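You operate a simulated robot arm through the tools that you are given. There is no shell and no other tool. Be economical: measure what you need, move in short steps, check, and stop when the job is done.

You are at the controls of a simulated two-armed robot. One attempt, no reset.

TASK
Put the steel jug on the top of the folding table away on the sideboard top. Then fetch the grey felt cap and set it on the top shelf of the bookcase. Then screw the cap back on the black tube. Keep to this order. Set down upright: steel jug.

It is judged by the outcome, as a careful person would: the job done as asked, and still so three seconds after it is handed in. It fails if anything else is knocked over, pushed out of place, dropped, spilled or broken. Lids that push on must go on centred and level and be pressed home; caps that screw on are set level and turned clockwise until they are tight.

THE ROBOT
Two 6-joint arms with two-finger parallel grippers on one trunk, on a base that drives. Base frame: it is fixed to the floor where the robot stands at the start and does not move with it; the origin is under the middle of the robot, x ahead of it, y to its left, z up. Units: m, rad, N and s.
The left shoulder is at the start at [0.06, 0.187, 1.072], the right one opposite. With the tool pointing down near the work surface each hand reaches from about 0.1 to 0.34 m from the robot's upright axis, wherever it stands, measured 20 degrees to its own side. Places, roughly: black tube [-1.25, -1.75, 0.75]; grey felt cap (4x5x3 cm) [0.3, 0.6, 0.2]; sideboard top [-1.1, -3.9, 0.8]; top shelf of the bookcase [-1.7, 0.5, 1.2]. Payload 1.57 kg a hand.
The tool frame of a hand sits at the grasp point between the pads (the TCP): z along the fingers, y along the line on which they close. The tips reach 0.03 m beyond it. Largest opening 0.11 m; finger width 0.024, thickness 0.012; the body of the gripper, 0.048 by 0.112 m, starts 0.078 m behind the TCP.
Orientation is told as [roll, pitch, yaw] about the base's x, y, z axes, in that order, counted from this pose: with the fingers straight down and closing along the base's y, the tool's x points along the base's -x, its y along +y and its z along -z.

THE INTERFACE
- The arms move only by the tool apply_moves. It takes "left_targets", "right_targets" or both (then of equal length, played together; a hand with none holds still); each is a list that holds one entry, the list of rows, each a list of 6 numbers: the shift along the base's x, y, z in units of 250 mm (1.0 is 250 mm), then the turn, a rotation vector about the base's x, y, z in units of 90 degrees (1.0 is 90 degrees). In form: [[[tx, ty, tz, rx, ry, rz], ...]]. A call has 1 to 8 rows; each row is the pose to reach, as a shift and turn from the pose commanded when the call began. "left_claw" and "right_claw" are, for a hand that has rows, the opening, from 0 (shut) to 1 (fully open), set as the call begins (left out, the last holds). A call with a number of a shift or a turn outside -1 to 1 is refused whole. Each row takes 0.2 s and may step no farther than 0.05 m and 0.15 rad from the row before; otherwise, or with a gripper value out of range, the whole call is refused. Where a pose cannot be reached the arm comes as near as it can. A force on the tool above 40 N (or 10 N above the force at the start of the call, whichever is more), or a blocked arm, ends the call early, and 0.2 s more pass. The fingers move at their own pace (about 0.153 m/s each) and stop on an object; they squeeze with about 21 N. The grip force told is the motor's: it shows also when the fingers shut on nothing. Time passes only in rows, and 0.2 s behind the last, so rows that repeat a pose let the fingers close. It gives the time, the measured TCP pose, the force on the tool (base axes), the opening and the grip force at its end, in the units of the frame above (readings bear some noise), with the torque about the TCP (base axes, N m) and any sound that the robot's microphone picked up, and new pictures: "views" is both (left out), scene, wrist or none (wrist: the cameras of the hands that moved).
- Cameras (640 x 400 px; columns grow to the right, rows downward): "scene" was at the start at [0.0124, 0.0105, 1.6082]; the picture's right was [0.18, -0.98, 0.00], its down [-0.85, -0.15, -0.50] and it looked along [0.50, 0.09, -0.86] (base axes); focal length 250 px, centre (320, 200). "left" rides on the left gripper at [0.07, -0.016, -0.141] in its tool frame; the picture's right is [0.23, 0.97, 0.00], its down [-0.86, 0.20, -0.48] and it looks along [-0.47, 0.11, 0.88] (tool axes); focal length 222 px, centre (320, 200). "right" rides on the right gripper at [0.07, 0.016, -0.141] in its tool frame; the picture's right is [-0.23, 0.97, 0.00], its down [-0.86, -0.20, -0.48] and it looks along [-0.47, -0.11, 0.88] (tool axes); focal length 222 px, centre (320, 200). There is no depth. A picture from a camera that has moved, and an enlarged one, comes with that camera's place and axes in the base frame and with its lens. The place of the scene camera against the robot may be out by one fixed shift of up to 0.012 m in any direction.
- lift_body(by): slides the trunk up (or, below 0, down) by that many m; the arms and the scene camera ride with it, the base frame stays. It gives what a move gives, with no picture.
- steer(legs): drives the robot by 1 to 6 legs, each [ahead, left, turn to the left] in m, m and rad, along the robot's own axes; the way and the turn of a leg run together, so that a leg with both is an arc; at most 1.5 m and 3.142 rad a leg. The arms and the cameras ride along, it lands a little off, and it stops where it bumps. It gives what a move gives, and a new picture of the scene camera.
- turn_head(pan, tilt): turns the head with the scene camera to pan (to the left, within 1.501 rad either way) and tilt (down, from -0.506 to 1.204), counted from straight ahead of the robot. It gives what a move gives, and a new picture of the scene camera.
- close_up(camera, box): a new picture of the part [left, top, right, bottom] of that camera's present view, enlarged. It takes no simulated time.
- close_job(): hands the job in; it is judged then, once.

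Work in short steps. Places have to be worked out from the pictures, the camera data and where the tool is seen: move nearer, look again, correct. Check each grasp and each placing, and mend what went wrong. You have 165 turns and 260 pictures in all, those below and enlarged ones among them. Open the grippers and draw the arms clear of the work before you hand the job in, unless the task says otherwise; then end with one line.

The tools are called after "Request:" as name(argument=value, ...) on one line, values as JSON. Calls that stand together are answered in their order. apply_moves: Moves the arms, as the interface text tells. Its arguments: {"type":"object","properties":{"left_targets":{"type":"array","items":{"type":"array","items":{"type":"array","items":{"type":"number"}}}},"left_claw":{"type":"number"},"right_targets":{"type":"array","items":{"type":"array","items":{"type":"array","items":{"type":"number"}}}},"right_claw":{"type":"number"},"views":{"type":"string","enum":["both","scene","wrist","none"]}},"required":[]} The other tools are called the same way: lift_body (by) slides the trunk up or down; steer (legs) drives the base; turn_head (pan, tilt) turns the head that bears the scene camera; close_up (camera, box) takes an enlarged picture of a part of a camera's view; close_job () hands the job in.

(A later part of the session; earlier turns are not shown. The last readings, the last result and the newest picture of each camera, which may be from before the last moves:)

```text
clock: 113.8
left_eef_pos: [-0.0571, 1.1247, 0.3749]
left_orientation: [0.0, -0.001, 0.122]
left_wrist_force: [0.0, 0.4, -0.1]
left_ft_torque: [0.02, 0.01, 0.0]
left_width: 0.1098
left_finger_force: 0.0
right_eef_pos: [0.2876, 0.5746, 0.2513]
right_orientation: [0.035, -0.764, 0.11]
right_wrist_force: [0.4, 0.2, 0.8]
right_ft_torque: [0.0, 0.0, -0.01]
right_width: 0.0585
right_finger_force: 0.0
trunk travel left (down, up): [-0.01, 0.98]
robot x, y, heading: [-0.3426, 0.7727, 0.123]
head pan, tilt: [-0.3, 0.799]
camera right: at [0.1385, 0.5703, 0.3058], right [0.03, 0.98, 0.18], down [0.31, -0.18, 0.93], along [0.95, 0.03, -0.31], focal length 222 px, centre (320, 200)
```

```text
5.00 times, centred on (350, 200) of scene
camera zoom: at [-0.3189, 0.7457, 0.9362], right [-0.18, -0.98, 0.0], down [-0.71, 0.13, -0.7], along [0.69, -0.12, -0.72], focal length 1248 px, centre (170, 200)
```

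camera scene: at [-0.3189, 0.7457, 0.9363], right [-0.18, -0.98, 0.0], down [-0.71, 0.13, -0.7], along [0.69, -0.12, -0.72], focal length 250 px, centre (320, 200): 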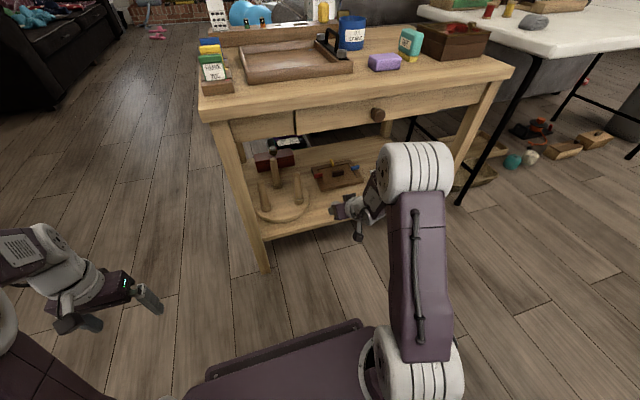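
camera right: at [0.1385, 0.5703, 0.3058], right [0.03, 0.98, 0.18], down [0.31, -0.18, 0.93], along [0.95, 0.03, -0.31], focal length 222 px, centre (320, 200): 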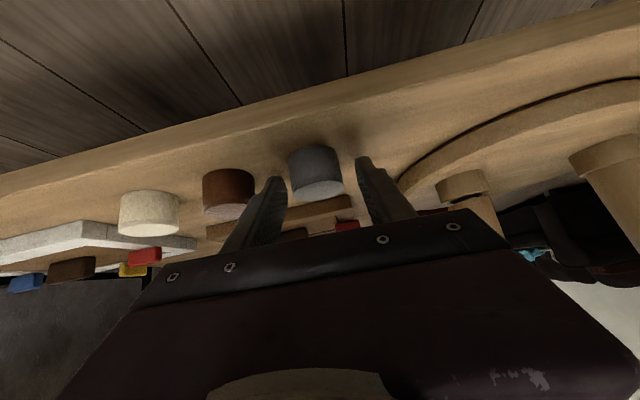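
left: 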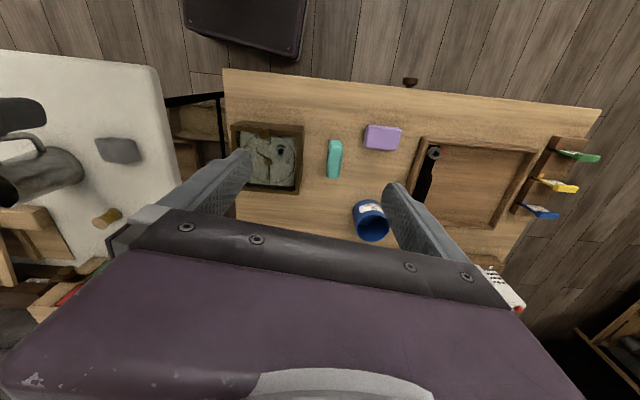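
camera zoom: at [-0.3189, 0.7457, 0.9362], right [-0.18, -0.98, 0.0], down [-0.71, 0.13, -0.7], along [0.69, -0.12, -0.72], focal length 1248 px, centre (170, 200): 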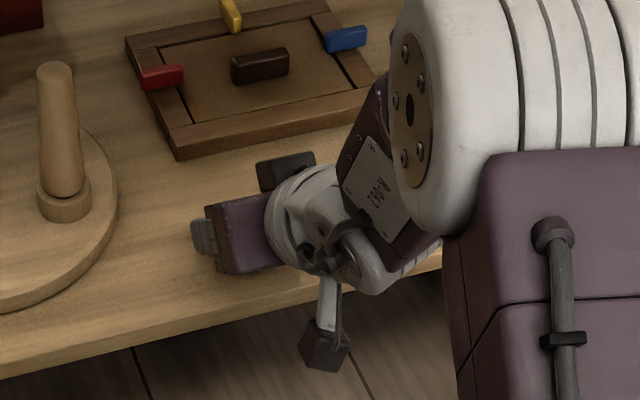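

The fingertips straddle the cap's centre. I go 12 mm deeper and 3 mm lower, then close.

Request:
apply_moves(right_targets=[[[0.025, 0, -0.006, 0, 0, 0], [0.048, 0, -0.014, 0, 0, 0], [0.048, 0, -0.014, 0, 0, 0]]], right_claw=0.53, views="none")

Request:
apply_moves(right_targets=[[[0, 0, 0, 0, 0, 0], [0, 0, 0, 0, 0, 0], [0, 0, 0, 0, 0, 0]]], right_claw=0.0, views="wrist")

```text
clock: 114.6
left_eef_pos: [-0.0576, 1.1249, 0.3751]
left_orientation: [-0.001, 0.0, 0.122]
left_wrist_force: [0.5, -0.7, -0.1]
left_ft_torque: [0.03, -0.03, 0.0]
left_width: 0.1101
left_finger_force: 0.0
right_eef_pos: [0.298, 0.5733, 0.2516]
right_orientation: [0.033, -0.767, 0.111]
right_wrist_force: [-15.9, -1.4, 18.4]
right_ft_torque: [-0.59, 0.2, -0.54]
right_width: 0.0569
right_finger_force: 0.1
trunk travel left (down, up): [-0.01, 0.98]
robot x, y, heading: [-0.3456, 0.7693, 0.123]
head pan, tilt: [-0.3, 0.799]
```

```text
clock: 115.4
left_eef_pos: [-0.0583, 1.1244, 0.3752]
left_orientation: [0.0, -0.003, 0.123]
left_wrist_force: [0.1, -1.0, -1.1]
left_ft_torque: [-0.02, 0.05, -0.05]
left_width: 0.1098
left_finger_force: 0.0
right_eef_pos: [0.3012, 0.5725, 0.2511]
right_orientation: [0.034, -0.769, 0.11]
right_wrist_force: [0.7, -13.1, 16.0]
right_ft_torque: [-0.71, -0.25, -0.2]
right_width: 0.039
right_finger_force: 21.1
trunk travel left (down, up): [-0.01, 0.98]
robot x, y, heading: [-0.3466, 0.7687, 0.117]
head pan, tilt: [-0.3, 0.799]
camera right: at [0.1509, 0.5689, 0.3041], right [0.03, 0.98, 0.18], down [0.31, -0.18, 0.93], along [0.95, 0.03, -0.31], focal length 222 px, centre (320, 200)
```

right: 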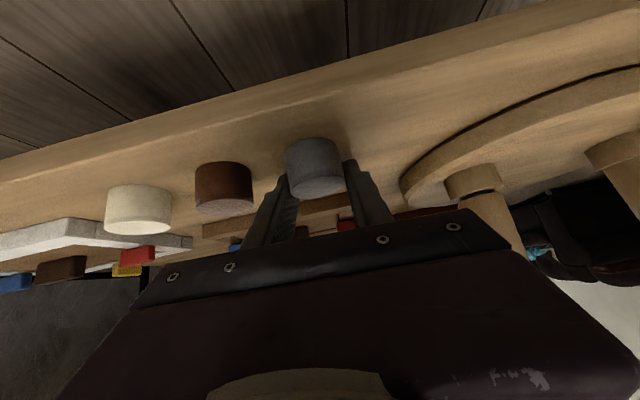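

Gripped at 0.039 m, the cap's diameter; a fingertip is touching the shelf lightly. I lift straight up 4 cm.

Request:
apply_moves(right_targets=[[[0, 0, 0.04, 0, 0, 0], [0, 0, 0.1, 0, 0, 0], [0, 0, 0.18, 0, 0, 0], [0, 0, 0.18, 0, 0, 0]]], views="wrist")

```text
clock: 116.4
left_eef_pos: [-0.0576, 1.1249, 0.3744]
left_orientation: [-0.001, 0.0, 0.122]
left_wrist_force: [0.5, 0.2, 0.7]
left_ft_torque: [0.0, 0.02, -0.01]
left_width: 0.1101
left_finger_force: 0.1
right_eef_pos: [0.2977, 0.5739, 0.2933]
right_orientation: [0.035, -0.765, 0.11]
right_wrist_force: [-0.2, 0.3, 0.2]
right_ft_torque: [0.05, 0.0, -0.01]
right_width: 0.0384
right_finger_force: 21.1
trunk travel left (down, up): [-0.01, 0.98]
robot x, y, heading: [-0.3474, 0.7663, 0.128]
head pan, tilt: [-0.3, 0.799]
camera right: at [0.1495, 0.5686, 0.3478], right [0.03, 0.98, 0.18], down [0.31, -0.18, 0.93], along [0.95, 0.03, -0.31], focal length 222 px, centre (320, 200)
```

right: 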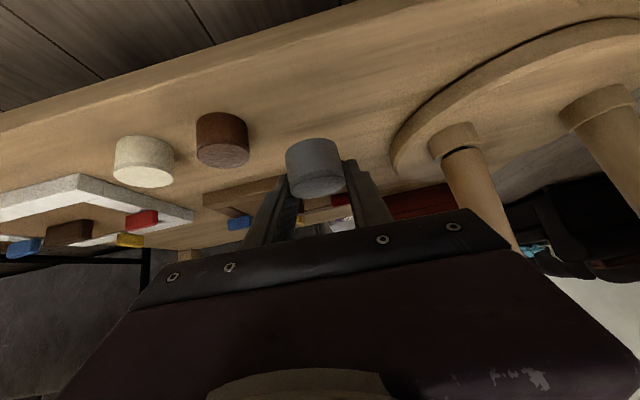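

The cap is held and the other discs stayed put. I draw the hand back out from under the table.

Request:
apply_moves(right_targets=[[[-0.15, 0, 0.02, 0, 0, 0], [-0.3, 0, 0.04, 0, 0, 0], [-0.45, -0.02, 0.04, 0, 0, 0], [-0.6, -0.04, 0.04, 0, 0, 0], [-0.68, -0.05, 0.04, 0, 0, 0]]], views="none")

Request:
steer(legs=[[-0.25, 0, 0]])

Request:
lift_body(by=0.4)

Request:
lift_body(by=0.3)

Request:
turn_head(pan=1.5, tilt=0.4)

```text
clock: 117.6
left_eef_pos: [-0.0575, 1.1249, 0.3751]
left_orientation: [0.001, 0.001, 0.121]
left_wrist_force: [-0.4, 0.2, -0.5]
left_ft_torque: [-0.02, -0.01, -0.01]
left_width: 0.1101
left_finger_force: 0.1
right_eef_pos: [0.129, 0.5616, 0.3016]
right_orientation: [0.032, -0.766, 0.111]
right_wrist_force: [0.3, 0.4, -0.8]
right_ft_torque: [-0.02, 0.0, 0.02]
right_width: 0.0382
right_finger_force: 21.4
trunk travel left (down, up): [-0.01, 0.98]
robot x, y, heading: [-0.3411, 0.7689, 0.123]
head pan, tilt: [-0.3, 0.799]
```

```text
clock: 119.5
left_eef_pos: [-0.3077, 1.0949, 0.3743]
left_orientation: [0.0, -0.001, 0.126]
left_wrist_force: [0.4, -0.1, -0.1]
left_ft_torque: [-0.01, -0.01, 0.01]
left_width: 0.1099
left_finger_force: 0.0
right_eef_pos: [-0.1187, 0.5317, 0.3016]
right_orientation: [0.036, -0.765, 0.11]
right_wrist_force: [0.1, 0.1, 0.2]
right_ft_torque: [-0.02, -0.02, -0.01]
right_width: 0.0382
right_finger_force: 21.0
trunk travel left (down, up): [-0.01, 0.98]
robot x, y, heading: [-0.5936, 0.7372, 0.125]
head pan, tilt: [-0.3, 0.799]
camera scene: at [-0.5673, 0.7149, 0.9362], right [-0.17, -0.98, 0.0], down [-0.71, 0.12, -0.7], along [0.69, -0.12, -0.72], focal length 250 px, centre (320, 200)
```

scene: 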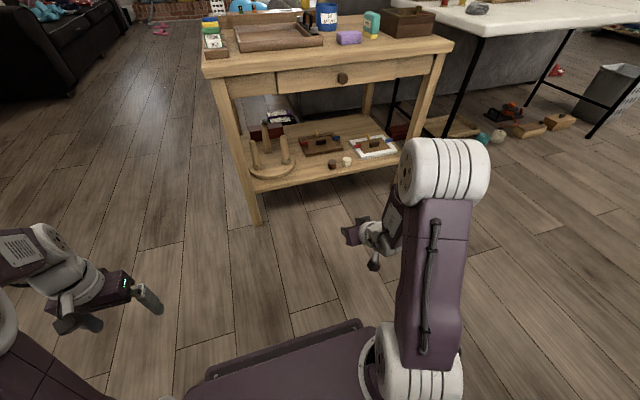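

```text
clock: 123.3
left_eef_pos: [-0.3069, 1.0945, 0.7745]
left_orientation: [0.001, 0.001, 0.124]
left_wrist_force: [-0.6, 1.5, -0.4]
left_ft_torque: [0.01, 0.01, -0.01]
left_width: 0.1101
left_finger_force: 0.0
right_eef_pos: [-0.1174, 0.5319, 0.701]
right_orientation: [0.035, -0.765, 0.111]
right_wrist_force: [-0.3, 1.0, -0.5]
right_ft_torque: [-0.02, 0.01, -0.02]
right_width: 0.0383
right_finger_force: 21.0
trunk travel left (down, up): [-0.41, 0.58]
robot x, y, heading: [-0.5914, 0.7367, 0.123]
head pan, tilt: [-0.3, 0.799]
```

```text
clock: 126.3
left_eef_pos: [-0.307, 1.0941, 1.0744]
left_orientation: [0.0, 0.0, 0.127]
left_wrist_force: [0.5, 0.2, -0.1]
left_ft_torque: [-0.01, -0.01, -0.01]
left_width: 0.1099
left_finger_force: 0.1
right_eef_pos: [-0.1183, 0.5314, 1.0009]
right_orientation: [0.034, -0.766, 0.112]
right_wrist_force: [0.1, -0.3, 0.5]
right_ft_torque: [-0.03, 0.01, 0.0]
right_width: 0.0381
right_finger_force: 20.5
trunk travel left (down, up): [-0.71, 0.28]
robot x, y, heading: [-0.5954, 0.7382, 0.126]
head pan, tilt: [-0.3, 0.799]
```

```text
clock: 128.1
left_eef_pos: [-0.3072, 1.0946, 1.0733]
left_orientation: [0.001, 0.0, 0.127]
left_wrist_force: [0.1, -0.3, -0.5]
left_ft_torque: [0.0, 0.0, 0.03]
left_width: 0.11
left_finger_force: 0.0
right_eef_pos: [-0.119, 0.5321, 1.0011]
right_orientation: [0.037, -0.765, 0.111]
right_wrist_force: [0.2, -0.4, 0.7]
right_ft_torque: [0.01, -0.03, -0.01]
right_width: 0.038
right_finger_force: 21.1
trunk travel left (down, up): [-0.71, 0.28]
robot x, y, heading: [-0.5932, 0.7383, 0.126]
head pan, tilt: [1.499, 0.4]
camera scene: at [-0.6516, 0.8214, 1.6713], right [1.0, 0.05, 0.0], down [0.02, -0.39, -0.92], along [-0.05, 0.92, -0.39], focal length 250 px, centre (320, 200)
```

scene: 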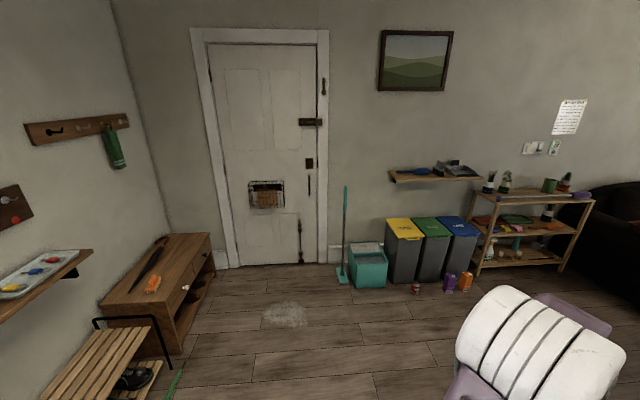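

Everything is in order. I turn around to face the bookcase.

Request:
steer(legs=[[0, 0, 3.13]])

Request:
turn_head(pan=0.0, tilt=0.3)

```text
clock: 136.0
left_eef_pos: [-0.8468, 0.3556, 1.0758]
left_orientation: [-0.002, -0.001, -2.922]
left_wrist_force: [0.6, -0.4, -0.5]
left_ft_torque: [0.02, 0.02, -0.02]
left_width: 0.1101
left_finger_force: 0.0
right_eef_pos: [-1.0858, 0.8984, 1.0025]
right_orientation: [0.036, -0.766, -2.934]
right_wrist_force: [-0.3, -0.3, -0.7]
right_ft_torque: [0.05, 0.01, 0.01]
right_width: 0.038
right_finger_force: 21.8
trunk travel left (down, up): [-0.71, 0.28]
robot x, y, heading: [-0.5949, 0.7368, -2.922]
head pan, tilt: [1.499, 0.4]
camera scene: at [-0.5153, 0.6577, 1.6714], right [-0.99, -0.15, 0.0], down [-0.06, 0.39, -0.92], along [0.13, -0.91, -0.39], focal length 250 px, centre (320, 200)
```

scene: 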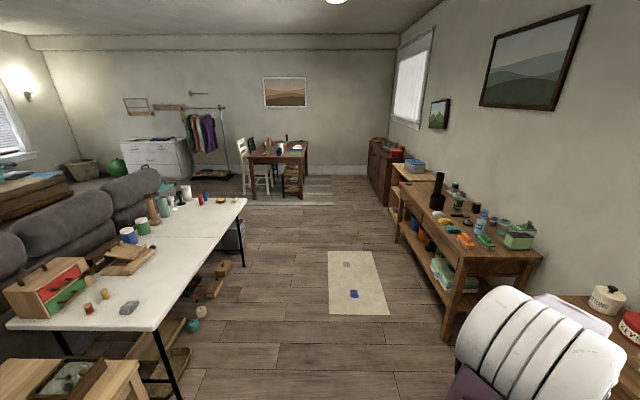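

```text
clock: 137.6
left_eef_pos: [-0.8465, 0.3554, 1.0746]
left_orientation: [-0.001, 0.0, -2.921]
left_wrist_force: [-0.5, -0.3, 0.2]
left_ft_torque: [0.01, 0.02, 0.01]
left_width: 0.1098
left_finger_force: 0.0
right_eef_pos: [-1.0867, 0.8978, 1.0009]
right_orientation: [0.036, -0.763, -2.936]
right_wrist_force: [0.4, -0.4, 0.0]
right_ft_torque: [0.01, 0.01, 0.0]
right_width: 0.0379
right_finger_force: 21.4
trunk travel left (down, up): [-0.71, 0.28]
robot x, y, heading: [-0.5962, 0.7403, -2.923]
head pan, tilt: [0.0, 0.3]
camera scene: at [-0.62, 0.7291, 1.6806], right [-0.22, 0.98, 0.0], down [0.29, 0.06, -0.96], along [-0.93, -0.21, -0.3], focal length 250 px, centre (320, 200)
```

scene: 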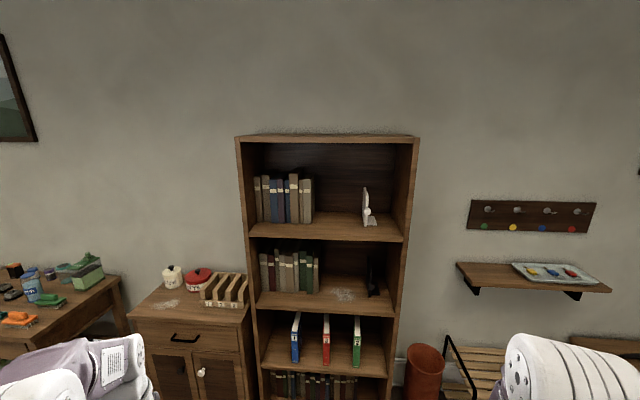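

The bookcase's top shelf shows free room between the books and the white ornament, near (-1.66, 0.55). I raise the trunk, square up and drive to a similar arm geometry as at the grasp.

Request:
lift_body(by=0.27)

Request:
steer(legs=[[0, 0, -0.06], [0, 0.26, 0], [0.42, 0, 0]])

Request:
turn_head(pan=-0.3, tilt=0.7)

Request:
close_up(camera="right", box=[0, 0, 640, 400])

```text
clock: 140.4
left_eef_pos: [-0.8459, 0.3566, 1.3454]
left_orientation: [-0.001, -0.001, -2.923]
left_wrist_force: [-0.7, 0.3, 0.4]
left_ft_torque: [0.02, 0.0, -0.02]
left_width: 0.1101
left_finger_force: 0.1
right_eef_pos: [-1.0869, 0.8996, 1.2708]
right_orientation: [0.036, -0.764, -2.936]
right_wrist_force: [-0.7, 0.3, 0.3]
right_ft_torque: [0.0, -0.02, -0.04]
right_width: 0.0382
right_finger_force: 21.1
trunk travel left (down, up): [-0.98, 0.01]
robot x, y, heading: [-0.5945, 0.7362, -2.921]
head pan, tilt: [0.0, 0.3]
```

```text
clock: 144.9
left_eef_pos: [-1.2499, 0.0567, 1.3462]
left_orientation: [0.0, -0.004, -2.993]
left_wrist_force: [0.0, -1.1, 0.2]
left_ft_torque: [0.01, 0.02, 0.0]
left_width: 0.1102
left_finger_force: 0.0
right_eef_pos: [-1.4522, 0.6149, 1.2724]
right_orientation: [0.035, -0.765, -3.005]
right_wrist_force: [0.3, -0.5, 0.3]
right_ft_torque: [0.01, 0.01, 0.0]
right_width: 0.0375
right_finger_force: 21.4
trunk travel left (down, up): [-0.98, 0.01]
robot x, y, heading: [-0.9766, 0.4149, -2.994]
head pan, tilt: [0.0, 0.3]
camera scene: at [-0.9976, 0.4137, 1.9507], right [-0.15, 0.99, 0.0], down [0.29, 0.04, -0.96], along [-0.95, -0.14, -0.29], focal length 250 px, centre (320, 200)
```

scene: 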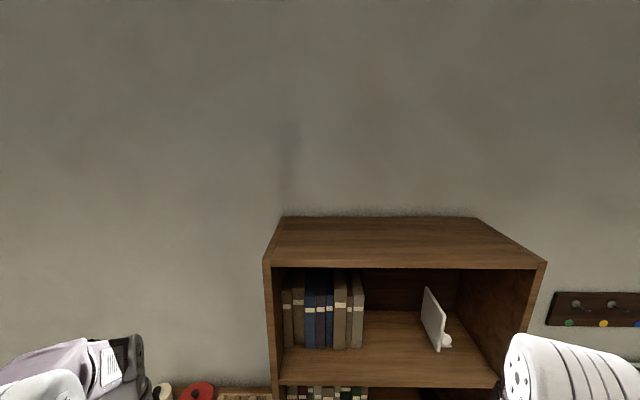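

```text
clock: 145.7
left_eef_pos: [-1.2533, 0.0555, 1.3445]
left_orientation: [-0.001, 0.002, -2.994]
left_wrist_force: [0.2, 0.6, 0.3]
left_ft_torque: [0.01, -0.04, 0.01]
left_width: 0.11
left_finger_force: 0.0
right_eef_pos: [-1.4565, 0.6127, 1.271]
right_orientation: [0.035, -0.765, -3.004]
right_wrist_force: [-1.4, -0.2, 0.2]
right_ft_torque: [-0.01, 0.01, -0.03]
right_width: 0.038
right_finger_force: 20.1
trunk travel left (down, up): [-0.98, 0.01]
robot x, y, heading: [-0.9765, 0.4217, -2.994]
head pan, tilt: [-0.3, 0.7]
camera scene: at [-0.9942, 0.4396, 1.9145], right [0.15, 0.99, 0.0], down [0.64, -0.1, -0.77], along [-0.76, 0.12, -0.64], focal length 250 px, centre (320, 200)
```

scene: 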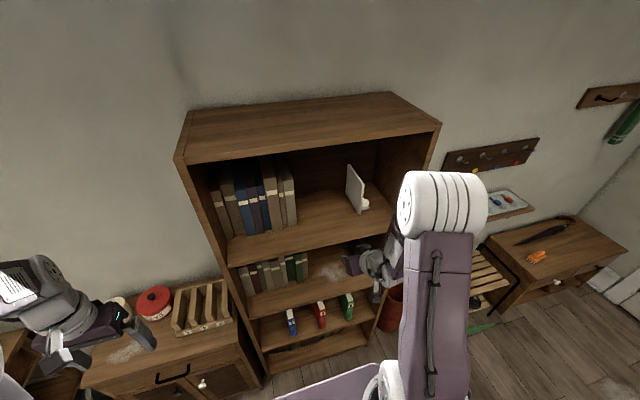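

```text
1.00 times, centred on (320, 200) of right (not enlarged: the box is as wide or as high as the picture)
camera zoom: at [-1.3062, 0.6236, 1.3257], right [-0.01, -0.98, 0.18], down [-0.32, 0.17, 0.93], along [-0.95, -0.05, -0.31], focal length 222 px, centre (320, 200)
```

zoom: 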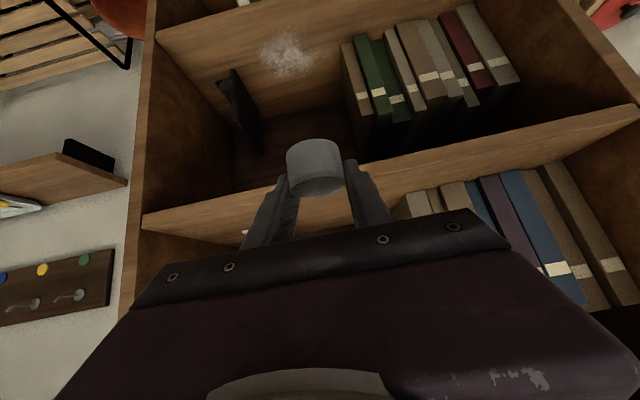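

The hand is in front of the top shelf. I enlarge the shelf to measure its front edge and free space.

Request:
close_up(camera="scene", box=[200, 140, 440, 290])

```text
2.67 times, centred on (320, 215) of scene
camera zoom: at [-0.9942, 0.4396, 1.9145], right [0.15, 0.99, 0.0], down [0.64, -0.1, -0.77], along [-0.76, 0.12, -0.64], focal length 666 px, centre (320, 160)
```

zoom: 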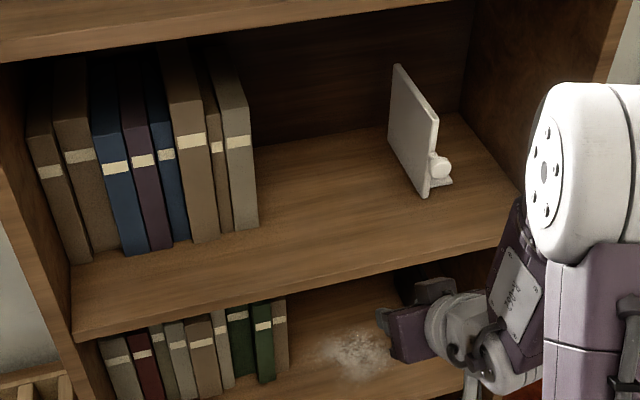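

Shelf top is near z 1.203 with its front edge at x -1.59. I carry the cap in over the free spot, keeping about 3 cm of clearance.

Request:
apply_moves(right_targets=[[[-0.17, -0.04, 0.02, 0, 0, 0], [-0.34, -0.08, 0.02, 0, 0, 0], [-0.51, -0.12, 0.02, 0, 0, 0], [-0.68, -0.16, 0.02, 0, 0, 0], [-0.84, -0.19, 0.02, 0, 0, 0], [-0.84, -0.19, 0.02, 0, 0, 0]]], views="both")

Request:
close_up(camera="scene", box=[240, 150, 400, 250])

```text
clock: 147.1
left_eef_pos: [-1.2538, 0.0561, 1.3441]
left_orientation: [0.0, 0.0, -2.994]
left_wrist_force: [-0.7, -0.3, -0.1]
left_ft_torque: [-0.02, 0.0, 0.02]
left_width: 0.1104
left_finger_force: 0.0
right_eef_pos: [-1.6652, 0.5639, 1.2764]
right_orientation: [0.032, -0.764, -3.005]
right_wrist_force: [0.0, 0.2, 0.1]
right_ft_torque: [0.0, -0.02, 0.01]
right_width: 0.0381
right_finger_force: 21.1
trunk travel left (down, up): [-0.98, 0.01]
robot x, y, heading: [-0.9743, 0.4204, -2.989]
head pan, tilt: [-0.3, 0.7]
camera scene: at [-0.9933, 0.44, 1.9145], right [0.15, 0.99, 0.0], down [0.64, -0.1, -0.76], along [-0.76, 0.12, -0.64], focal length 250 px, centre (320, 200)
camera right: at [-1.5162, 0.5735, 1.3314], right [-0.01, -0.98, 0.18], down [-0.32, 0.17, 0.93], along [-0.95, -0.05, -0.31], focal length 222 px, centre (320, 200)
```

scene: 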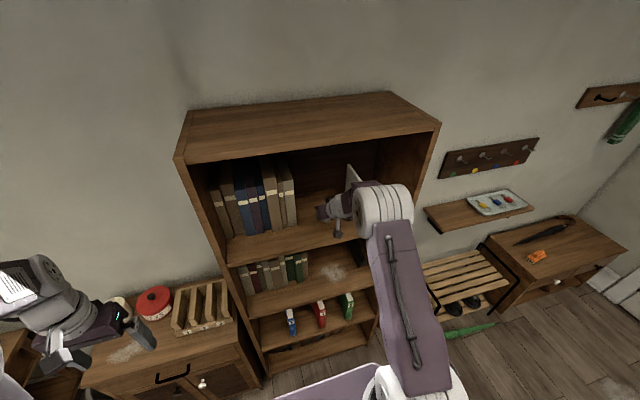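
right: 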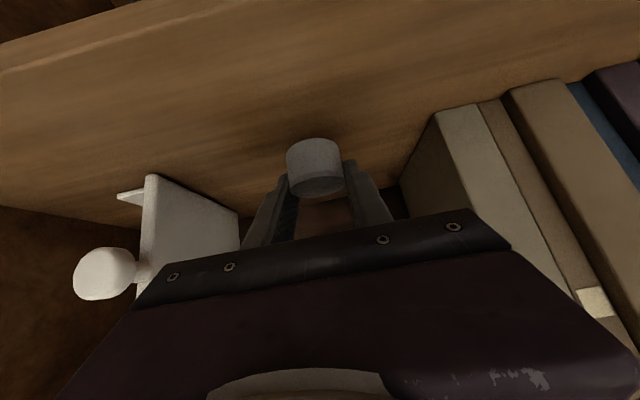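

```text
4.00 times, centred on (320, 200) of scene
camera zoom: at [-0.9933, 0.44, 1.9145], right [0.15, 0.99, 0.0], down [0.64, -0.1, -0.76], along [-0.76, 0.12, -0.64], focal length 998 px, centre (320, 200)
```

zoom: 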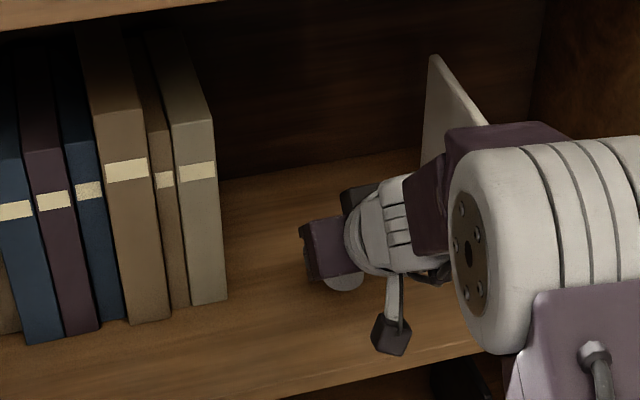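

Over the shelf, clear of the books and ornament. I lower slowly until contact.

Request:
apply_moves(right_targets=[[[0, 0, -0.04, 0, 0, 0], [0, 0, -0.08, 0, 0, 0], [0, 0, -0.11, 0, 0, 0], [0, 0, -0.13, 0, 0, 0]]], views="wrist")

```text
clock: 148.1
left_eef_pos: [-1.2511, 0.0553, 1.3449]
left_orientation: [0.0, -0.002, -2.995]
left_wrist_force: [0.2, 0.7, -1.2]
left_ft_torque: [-0.04, -0.03, 0.0]
left_width: 0.1097
left_finger_force: 0.0
right_eef_pos: [-1.6657, 0.5652, 1.2495]
right_orientation: [0.03, -0.776, -3.004]
right_wrist_force: [-5.1, 3.3, 25.2]
right_ft_torque: [0.54, 0.59, 0.03]
right_width: 0.038
right_finger_force: 21.0
trunk travel left (down, up): [-0.98, 0.01]
robot x, y, heading: [-0.9739, 0.4182, -2.991]
head pan, tilt: [-0.3, 0.7]
camera right: at [-1.5158, 0.5757, 1.3029], right [0.0, -0.98, 0.18], down [-0.31, 0.17, 0.94], along [-0.95, -0.05, -0.3], focal length 222 px, centre (320, 200)
```

right: 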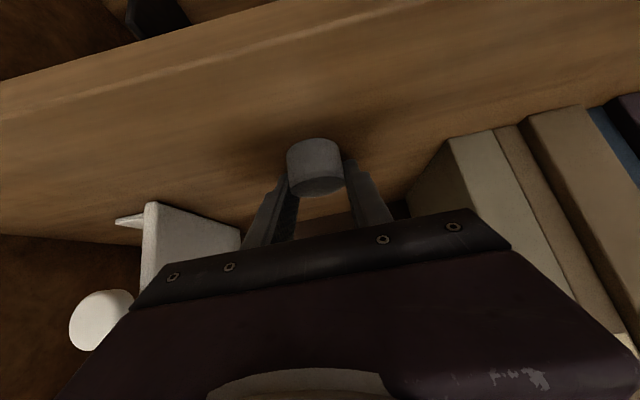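

Contact with 25 N at z 1.2495. I ease up a few millimetres, then open.

Request:
apply_moves(right_targets=[[[0, 0, 0.012, 0, 0, 0], [0, 0, 0.012, 0, 0, 0]]], views="none")

Request:
apply_moves(right_targets=[[[0, 0, 0, 0, 0, 0], [0, 0, 0, 0, 0, 0], [0, 0, 0, 0, 0, 0]]], right_claw=0.6, views="wrist")

```text
clock: 148.7
left_eef_pos: [-1.2514, 0.0549, 1.3455]
left_orientation: [0.0, 0.001, -2.994]
left_wrist_force: [0.5, 0.4, 0.8]
left_ft_torque: [-0.01, 0.01, -0.02]
left_width: 0.1103
left_finger_force: 0.0
right_eef_pos: [-1.6659, 0.566, 1.2507]
right_orientation: [0.034, -0.772, -3.007]
right_wrist_force: [-10.8, 1.7, 25.3]
right_ft_torque: [0.57, 0.72, 0.33]
right_width: 0.0382
right_finger_force: 21.2
trunk travel left (down, up): [-0.98, 0.01]
robot x, y, heading: [-0.9756, 0.4191, -2.992]
head pan, tilt: [-0.3, 0.7]
```

```text
clock: 149.5
left_eef_pos: [-1.2508, 0.0495, 1.343]
left_orientation: [-0.006, -0.001, -2.993]
left_wrist_force: [-0.2, -0.6, 0.0]
left_ft_torque: [0.02, -0.04, 0.0]
left_width: 0.1101
left_finger_force: 0.1
right_eef_pos: [-1.6646, 0.5599, 1.25]
right_orientation: [0.031, -0.77, -2.999]
right_wrist_force: [-6.8, -14.6, 24.0]
right_ft_torque: [0.15, 0.58, 0.63]
right_width: 0.0527
right_finger_force: 0.0
trunk travel left (down, up): [-0.98, 0.01]
robot x, y, heading: [-0.9784, 0.4186, -2.991]
head pan, tilt: [-0.3, 0.7]
camera right: at [-1.5148, 0.5693, 1.304], right [0.0, -0.98, 0.18], down [-0.31, 0.17, 0.93], along [-0.95, -0.05, -0.31], focal length 222 px, centre (320, 200)
```

right: 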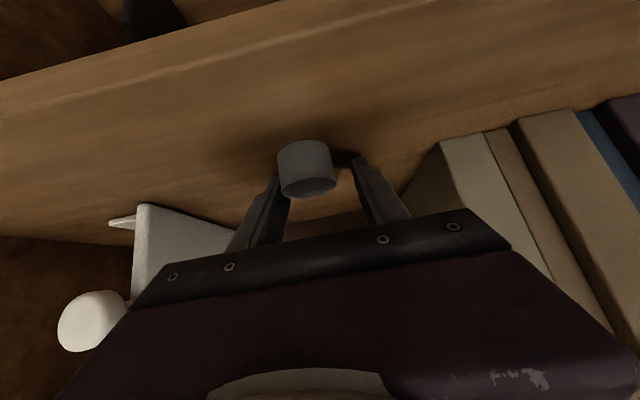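

A fingertip still presses on the shelf; the cap is standing free between the fingers. I raise 1.5 cm and check.

Request:
apply_moves(right_targets=[[[0, 0, 0.02, 0, 0, 0], [0, 0, 0.04, 0, 0, 0], [0, 0, 0.07, 0, 0, 0]]], right_claw=0.6, views="wrist")

```text
clock: 150.3
left_eef_pos: [-1.253, 0.056, 1.3445]
left_orientation: [0.001, 0.0, -2.993]
left_wrist_force: [-0.4, 0.4, 0.8]
left_ft_torque: [-0.03, -0.02, -0.01]
left_width: 0.11
left_finger_force: 0.2
right_eef_pos: [-1.6642, 0.5678, 1.263]
right_orientation: [0.034, -0.763, -3.008]
right_wrist_force: [-0.8, -0.2, -0.7]
right_ft_torque: [0.01, 0.02, 0.0]
right_width: 0.0659
right_finger_force: 0.1
trunk travel left (down, up): [-0.98, 0.01]
robot x, y, heading: [-0.9733, 0.4175, -2.994]
head pan, tilt: [-0.3, 0.7]
camera right: at [-1.5146, 0.5772, 1.3182], right [-0.01, -0.98, 0.18], down [-0.32, 0.17, 0.93], along [-0.95, -0.05, -0.32], focal length 222 px, centre (320, 200)
```

right: 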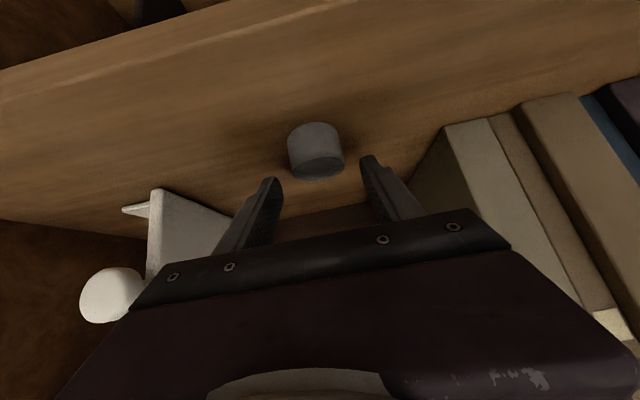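

The cap stands on the top shelf, free. I withdraw the hand.

Request:
apply_moves(right_targets=[[[0.1, 0.01, 0.08, 0, 0, 0], [0.27, 0.04, 0.1, 0, 0, 0], [0.45, 0.08, 0.1, 0, 0, 0], [0.63, 0.12, 0.1, 0, 0, 0], [0.8, 0.16, 0.1, 0, 0, 0]]], right_claw=0.6, views="scene")

Request:
close_up(camera="scene", box=[240, 150, 400, 250])

```text
clock: 151.5
left_eef_pos: [-1.2514, 0.0567, 1.3459]
left_orientation: [0.001, 0.0, -2.993]
left_wrist_force: [0.2, 0.0, 0.3]
left_ft_torque: [-0.04, 0.0, 0.02]
left_width: 0.1101
left_finger_force: 0.0
right_eef_pos: [-1.4622, 0.6096, 1.289]
right_orientation: [0.035, -0.769, -3.006]
right_wrist_force: [0.0, 0.7, -0.1]
right_ft_torque: [-0.04, 0.0, 0.0]
right_width: 0.066
right_finger_force: 0.0
trunk travel left (down, up): [-0.98, 0.01]
robot x, y, heading: [-0.9729, 0.4216, -2.992]
head pan, tilt: [-0.3, 0.7]
camera scene: at [-0.9905, 0.4414, 1.9145], right [0.15, 0.99, 0.0], down [0.64, -0.1, -0.77], along [-0.76, 0.12, -0.64], focal length 250 px, centre (320, 200)
```

scene: 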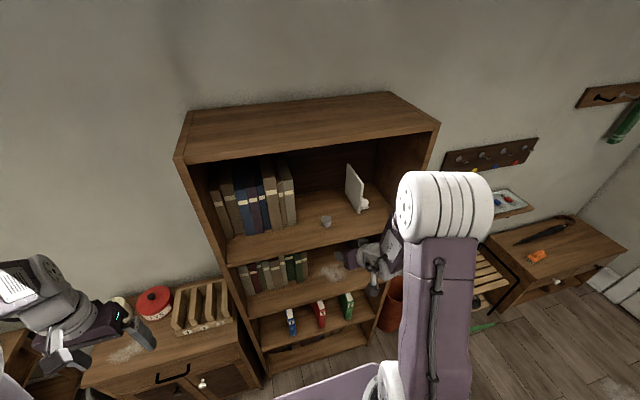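

```text
4.00 times, centred on (320, 200) of scene
camera zoom: at [-0.9905, 0.4414, 1.9145], right [0.15, 0.99, 0.0], down [0.64, -0.1, -0.77], along [-0.76, 0.12, -0.64], focal length 998 px, centre (320, 200)
```

zoom: 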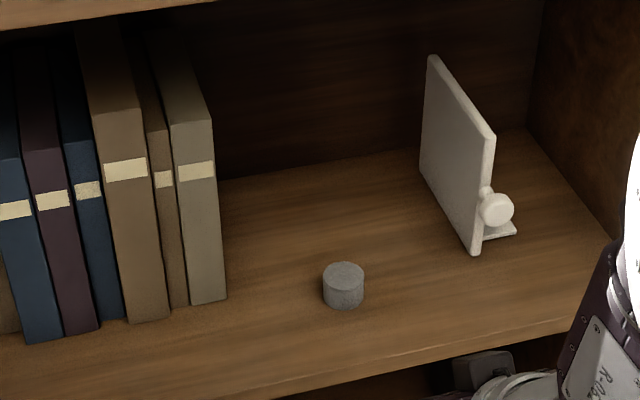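

The cap sits neatly on the top shelf. Now the black tube: I back away, lower the trunk, and bring the right hand back to pointing down.

Request:
steer(legs=[[-0.35, 0, 0]])

Request:
lift_body(by=-0.27)

Request:
apply_moves(right_targets=[[[0.03, 0, 0, 0.012, -0.08, 0], [0.06, 0, 0, 0.024, -0.16, 0], [0.1, 0, 0, 0.036, -0.24, 0], [0.14, 0, 0, 0.048, -0.32, 0], [0.18, 0, 0, 0.06, -0.4, 0], [0.22, 0, 0, 0.072, -0.482, 0], [0.22, 0, 0, 0.072, -0.482, 0]]], right_claw=1.0, views="none")

Request:
turn_head(pan=1.2, tilt=0.5)

```text
clock: 153.8
left_eef_pos: [-0.9049, 0.1087, 1.3435]
left_orientation: [0.001, 0.003, -2.993]
left_wrist_force: [-0.4, 0.3, 0.0]
left_ft_torque: [0.01, -0.07, -0.01]
left_width: 0.1099
left_finger_force: 0.2
right_eef_pos: [-1.1152, 0.6596, 1.2885]
right_orientation: [0.036, -0.762, -3.003]
right_wrist_force: [-0.8, 0.0, 0.7]
right_ft_torque: [0.02, -0.01, -0.02]
right_width: 0.0662
right_finger_force: 0.0
trunk travel left (down, up): [-0.98, 0.01]
robot x, y, heading: [-0.6223, 0.4744, -2.992]
head pan, tilt: [-0.3, 0.7]
camera scene: at [-0.6465, 0.492, 1.9144], right [0.15, 0.99, 0.0], down [0.64, -0.1, -0.76], along [-0.75, 0.11, -0.65], focal length 250 px, centre (320, 200)
```

scene: 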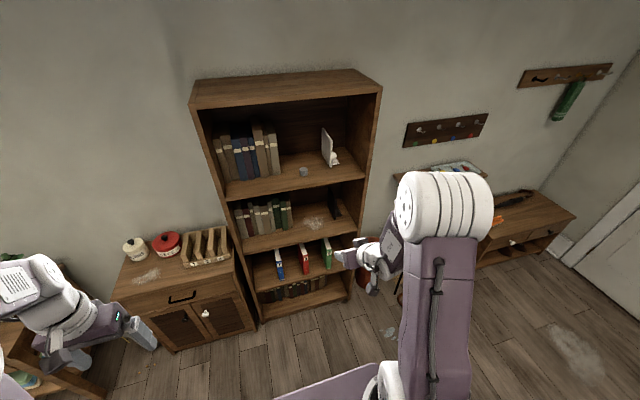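

```text
clock: 156.6
left_eef_pos: [-0.9016, 0.109, 1.0746]
left_orientation: [0.0, -0.001, -2.993]
left_wrist_force: [0.2, -0.4, 0.0]
left_ft_torque: [0.02, 0.02, 0.01]
left_width: 0.1098
left_finger_force: 0.0
right_eef_pos: [-1.1117, 0.6598, 1.0176]
right_orientation: [0.036, -0.764, -3.003]
right_wrist_force: [-1.2, 0.6, -0.4]
right_ft_torque: [0.01, 0.02, -0.01]
right_width: 0.066
right_finger_force: 0.0
trunk travel left (down, up): [-0.71, 0.28]
robot x, y, heading: [-0.6242, 0.4724, -2.992]
head pan, tilt: [-0.3, 0.7]
```

```text
clock: 158.2
left_eef_pos: [-0.9012, 0.109, 1.0742]
left_orientation: [-0.001, -0.002, -2.992]
left_wrist_force: [0.1, 0.7, -0.2]
left_ft_torque: [-0.01, 0.02, 0.0]
left_width: 0.1099
left_finger_force: 0.0
right_eef_pos: [-1.0567, 0.66, 1.0191]
right_orientation: [0.027, 0.002, -3.0]
right_wrist_force: [-0.2, -0.7, 0.5]
right_ft_torque: [-0.02, 0.01, -0.05]
right_width: 0.11
right_finger_force: 0.0
right hand out of reach, approached as far as the arm can: row 3, 4
trunk travel left (down, up): [-0.71, 0.28]
robot x, y, heading: [-0.6251, 0.4699, -2.987]
head pan, tilt: [-0.3, 0.7]
```

```text
clock: 159.8
left_eef_pos: [-0.9006, 0.1091, 1.0753]
left_orientation: [-0.001, 0.001, -2.994]
left_wrist_force: [0.3, 0.5, -0.2]
left_ft_torque: [0.01, -0.02, 0.03]
left_width: 0.1099
left_finger_force: 0.0
right_eef_pos: [-1.057, 0.6592, 1.0185]
right_orientation: [0.026, -0.001, -3.002]
right_wrist_force: [0.5, 0.7, 0.0]
right_ft_torque: [0.02, 0.01, 0.03]
right_width: 0.11
right_finger_force: 0.0
trunk travel left (down, up): [-0.71, 0.28]
robot x, y, heading: [-0.6212, 0.4777, -2.985]
head pan, tilt: [1.201, 0.499]
camera scene: at [-0.5776, 0.3913, 1.6622], right [-0.98, 0.22, 0.0], down [0.1, 0.47, -0.88], along [-0.19, -0.86, -0.48], focal length 250 px, centre (320, 200)
```

scene: 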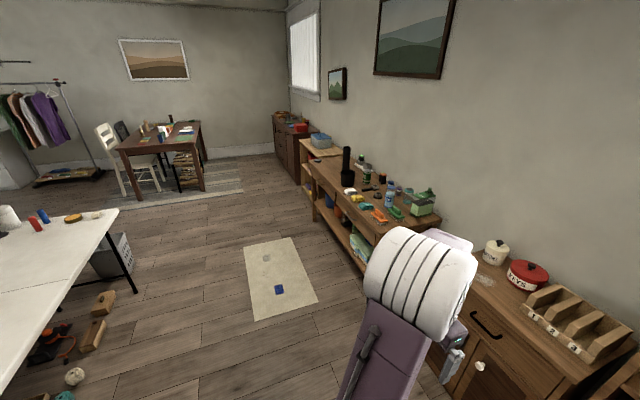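

The bench with the tall black tube is in view; the rug in front of it has a blue and a grey patch. I enlarge both.

Request:
close_up(camera="scene", box=[230, 230, 330, 325])

Request:
close_up(camera="scene", box=[300, 140, 450, 270])

```text
4.21 times, centred on (280, 278) of scene
camera zoom: at [-0.5776, 0.3913, 1.6622], right [-0.98, 0.22, 0.0], down [0.1, 0.47, -0.88], along [-0.19, -0.86, -0.48], focal length 1051 px, centre (488, -126)
```

zoom: 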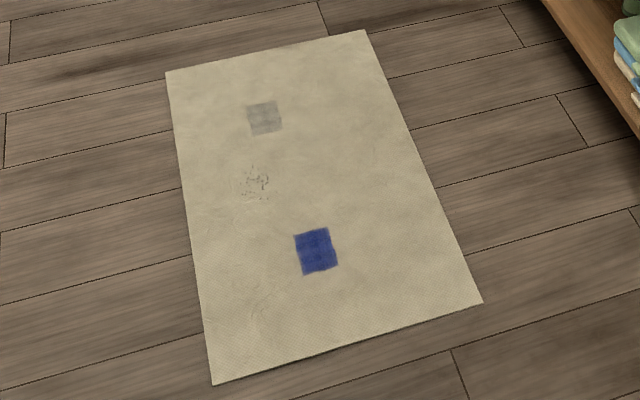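

```text
3.08 times, centred on (375, 205) of scene
camera zoom: at [-0.5776, 0.3913, 1.6622], right [-0.98, 0.22, 0.0], down [0.1, 0.47, -0.88], along [-0.19, -0.86, -0.48], focal length 768 px, centre (151, 185)
```

zoom: 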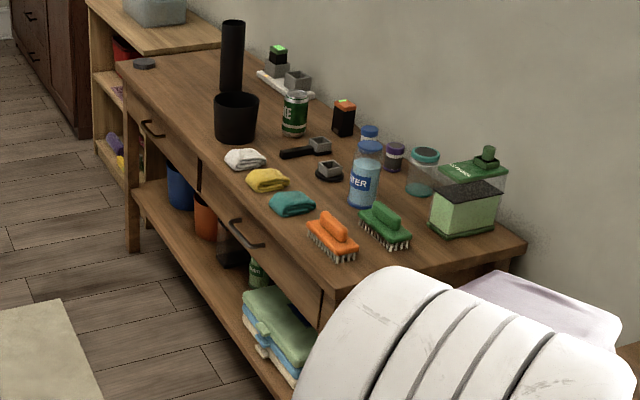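

The rug's patches are just prints. A dark disc lies at the bench's far front corner (about (-1.09,-2.10)), probably the tube's cap. I strafe left along the bench, keeping clear, then look closely.

Request:
steer(legs=[[0.05, 1.15, 0], [0.1, 1.12, 0]])

Request:
turn_head(pan=0.0, tilt=0.7)

```text
clock: 170.9
left_eef_pos: [-0.6954, -2.1432, 1.0752]
left_orientation: [0.0, 0.0, -2.979]
left_wrist_force: [-0.2, -0.6, 0.4]
left_ft_torque: [-0.01, 0.01, -0.03]
left_width: 0.11
left_finger_force: 0.0
right_eef_pos: [-0.8581, -1.5941, 1.0191]
right_orientation: [0.027, 0.002, -2.988]
right_wrist_force: [0.3, 0.3, -0.3]
right_ft_torque: [-0.04, 0.0, -0.01]
right_width: 0.11
right_finger_force: 0.0
trunk travel left (down, up): [-0.71, 0.28]
robot x, y, heading: [-0.4209, -1.7796, -2.979]
head pan, tilt: [1.201, 0.499]
camera scene: at [-0.3758, -1.8565, 1.6622], right [-0.98, 0.21, 0.0], down [0.1, 0.47, -0.88], along [-0.18, -0.86, -0.48], focal length 250 px, centre (320, 200)
```

scene: 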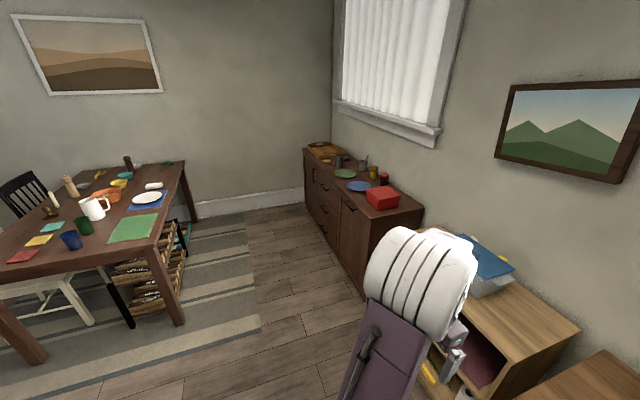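

```text
clock: 172.3
left_eef_pos: [-0.6963, -2.1434, 1.0753]
left_orientation: [-0.001, 0.0, -2.98]
left_wrist_force: [0.5, 0.3, -0.4]
left_ft_torque: [-0.01, 0.0, -0.01]
left_width: 0.1099
left_finger_force: 0.1
right_eef_pos: [-0.8594, -1.5939, 1.0189]
right_orientation: [0.027, 0.001, -2.988]
right_wrist_force: [-0.8, -0.3, -0.4]
right_ft_torque: [-0.02, -0.02, 0.0]
right_width: 0.1099
right_finger_force: 0.1
trunk travel left (down, up): [-0.71, 0.28]
robot x, y, heading: [-0.424, -1.7758, -2.982]
head pan, tilt: [0.0, 0.7]
camera scene: at [-0.4409, -1.7817, 1.6445], right [-0.16, 0.99, 0.0], down [0.64, 0.11, -0.77], along [-0.75, -0.12, -0.64], focal length 250 px, centre (320, 200)
```

scene: 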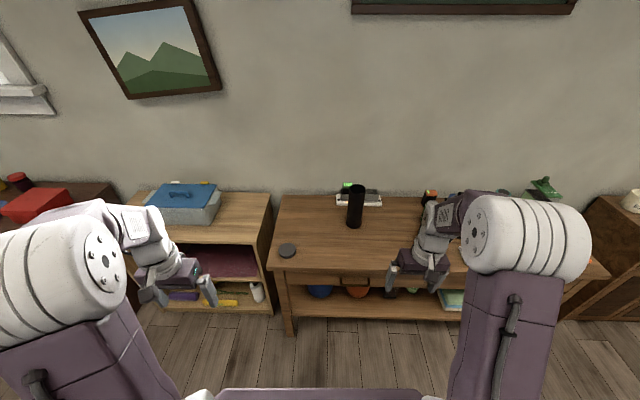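

Request:
close_up(camera="scene", box=[260, 165, 420, 275])

```text
3.64 times, centred on (340, 220) of scene
camera zoom: at [-0.4409, -1.7817, 1.6445], right [-0.16, 0.99, 0.0], down [0.64, 0.11, -0.77], along [-0.75, -0.12, -0.64], focal length 908 px, centre (247, 127)
```

zoom: 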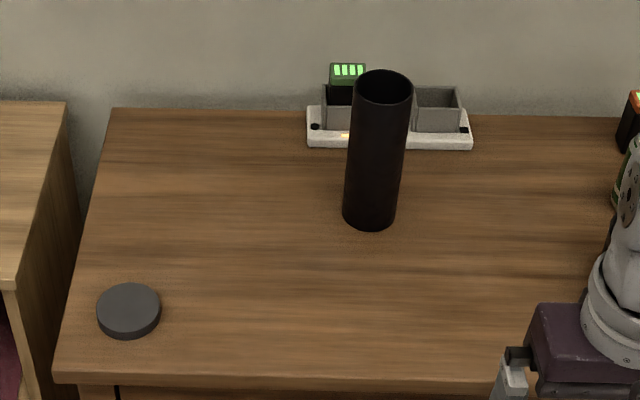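

The bare tube stands near (-1.33,-1.75), rim about z 0.965; its grey screw cap lies at (-1.10,-2.03). I creep ahead 0.18 m to bring both in reach.

Request:
steer(legs=[[0.18, 0, 0]])

Request:
turn_head(pan=0.2, tilt=0.95)

Request:
close_up(camera="left", box=[0, 0, 640, 400])

```text
clock: 173.8
left_eef_pos: [-0.8703, -2.1724, 1.0747]
left_orientation: [0.0, 0.001, -2.977]
left_wrist_force: [0.1, 0.2, 0.2]
left_ft_torque: [0.01, 0.01, -0.01]
left_width: 0.1098
left_finger_force: 0.0
right_eef_pos: [-1.0337, -1.6225, 1.0189]
right_orientation: [0.027, 0.001, -2.986]
right_wrist_force: [0.6, -1.1, -0.4]
right_ft_torque: [0.03, 0.0, -0.04]
right_width: 0.1101
right_finger_force: 0.0
trunk travel left (down, up): [-0.71, 0.28]
robot x, y, heading: [-0.6031, -1.8077, -2.974]
head pan, tilt: [0.0, 0.7]
camera scene: at [-0.6155, -1.8103, 1.6445], right [-0.16, 0.99, 0.0], down [0.63, 0.1, -0.77], along [-0.76, -0.12, -0.64], focal length 250 px, centre (320, 200)
```

scene: 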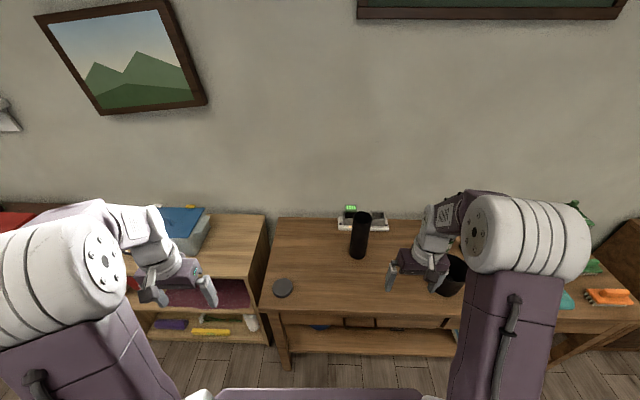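

```text
clock: 174.6
left_eef_pos: [-0.8731, -2.1724, 1.0751]
left_orientation: [-0.001, 0.002, -2.977]
left_wrist_force: [0.3, -0.2, 0.3]
left_ft_torque: [0.0, 0.01, 0.01]
left_width: 0.1099
left_finger_force: 0.0
right_eef_pos: [-1.0362, -1.6225, 1.0193]
right_orientation: [0.025, 0.001, -2.989]
right_wrist_force: [0.1, 0.4, -0.4]
right_ft_torque: [-0.04, 0.0, 0.01]
right_width: 0.1103
right_finger_force: 0.0
trunk travel left (down, up): [-0.71, 0.28]
robot x, y, heading: [-0.596, -1.8083, -2.978]
head pan, tilt: [0.201, 0.949]
camera scene: at [-0.6028, -1.8228, 1.6248], right [-0.36, 0.93, 0.0], down [0.76, 0.29, -0.58], along [-0.54, -0.21, -0.81], focal length 250 px, centre (320, 200)
```

scene: 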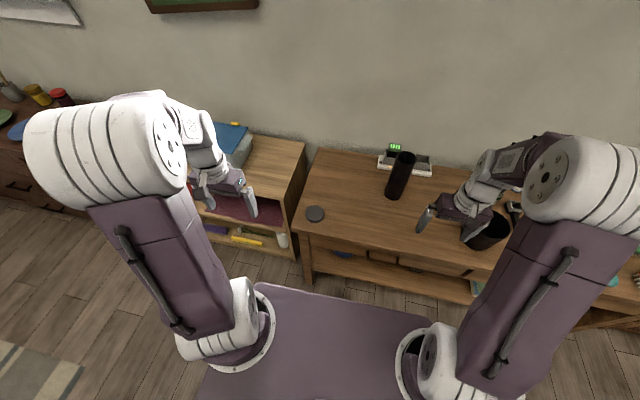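

```text
1.00 times, centred on (320, 200) of left (not enlarged: the box is as wide or as high as the picture)
camera zoom: at [-0.8068, -2.1456, 1.2168], right [0.38, -0.92, 0.0], down [-0.81, -0.34, 0.48], along [-0.44, -0.18, -0.88], focal length 222 px, centre (320, 200)
```

zoom: 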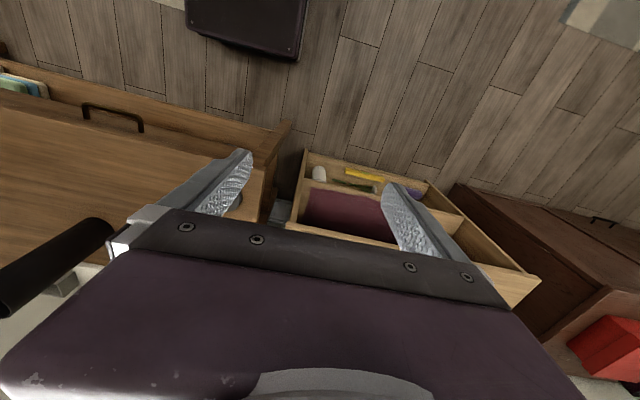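

My base front is only about 0.2 m ahead of the axis, so there is spare room. The cap computes to (-1.105,-2.034, 0.76) in both views. I bring the left hand above it.

Request:
apply_moves(left_targets=[[[-0.16, 0.1, 0, 0, 0, 0], [-0.32, 0.2, 0, 0, 0, 0], [-0.48, 0.29, -0.04, 0, 0, 0], [-0.64, 0.38, -0.12, 0, 0, 0], [-0.79, 0.47, -0.2, 0, 0, 0], [-0.928, 0.552, -0.3, 0, 0, 0], [-0.928, 0.552, -0.48, 0, 0, 0], [-0.928, 0.552, -0.48, 0, 0, 0]]], left_claw=1.0, views="both")

```text
clock: 176.4
left_eef_pos: [-1.1027, -2.0326, 0.9558]
left_orientation: [0.0, -0.001, -2.978]
left_wrist_force: [0.1, 0.3, 0.7]
left_ft_torque: [0.01, -0.01, -0.02]
left_width: 0.1103
left_finger_force: 0.1
right_eef_pos: [-1.0352, -1.6233, 1.0186]
right_orientation: [0.026, 0.001, -2.988]
right_wrist_force: [0.1, -0.3, -0.2]
right_ft_torque: [0.02, 0.0, 0.0]
right_width: 0.11
right_finger_force: 0.1
trunk travel left (down, up): [-0.71, 0.28]
robot x, y, heading: [-0.5985, -1.801, -2.977]
head pan, tilt: [0.201, 0.949]
camera scene: at [-0.6011, -1.8224, 1.6247], right [-0.36, 0.93, 0.0], down [0.76, 0.29, -0.58], along [-0.54, -0.21, -0.81], focal length 250 px, centre (320, 200)
camera left: at [-1.0374, -2.0056, 1.0965], right [0.38, -0.92, 0.0], down [-0.81, -0.34, 0.48], along [-0.44, -0.18, -0.88], focal length 222 px, centre (320, 200)
```

scene: 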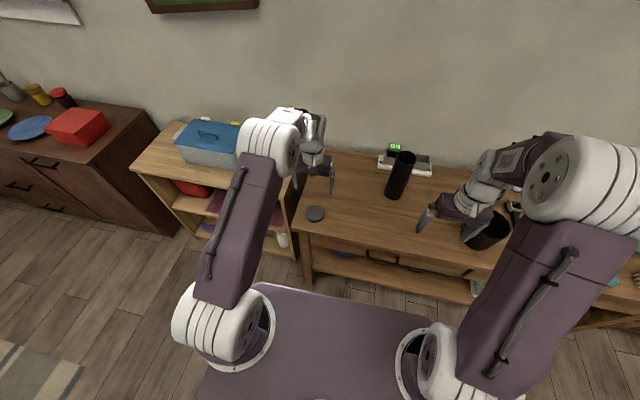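
left: 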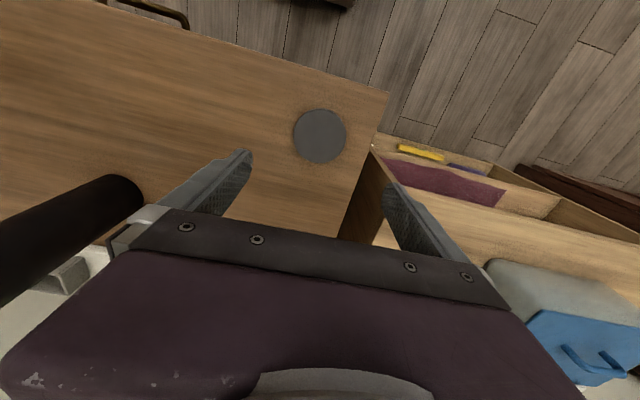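

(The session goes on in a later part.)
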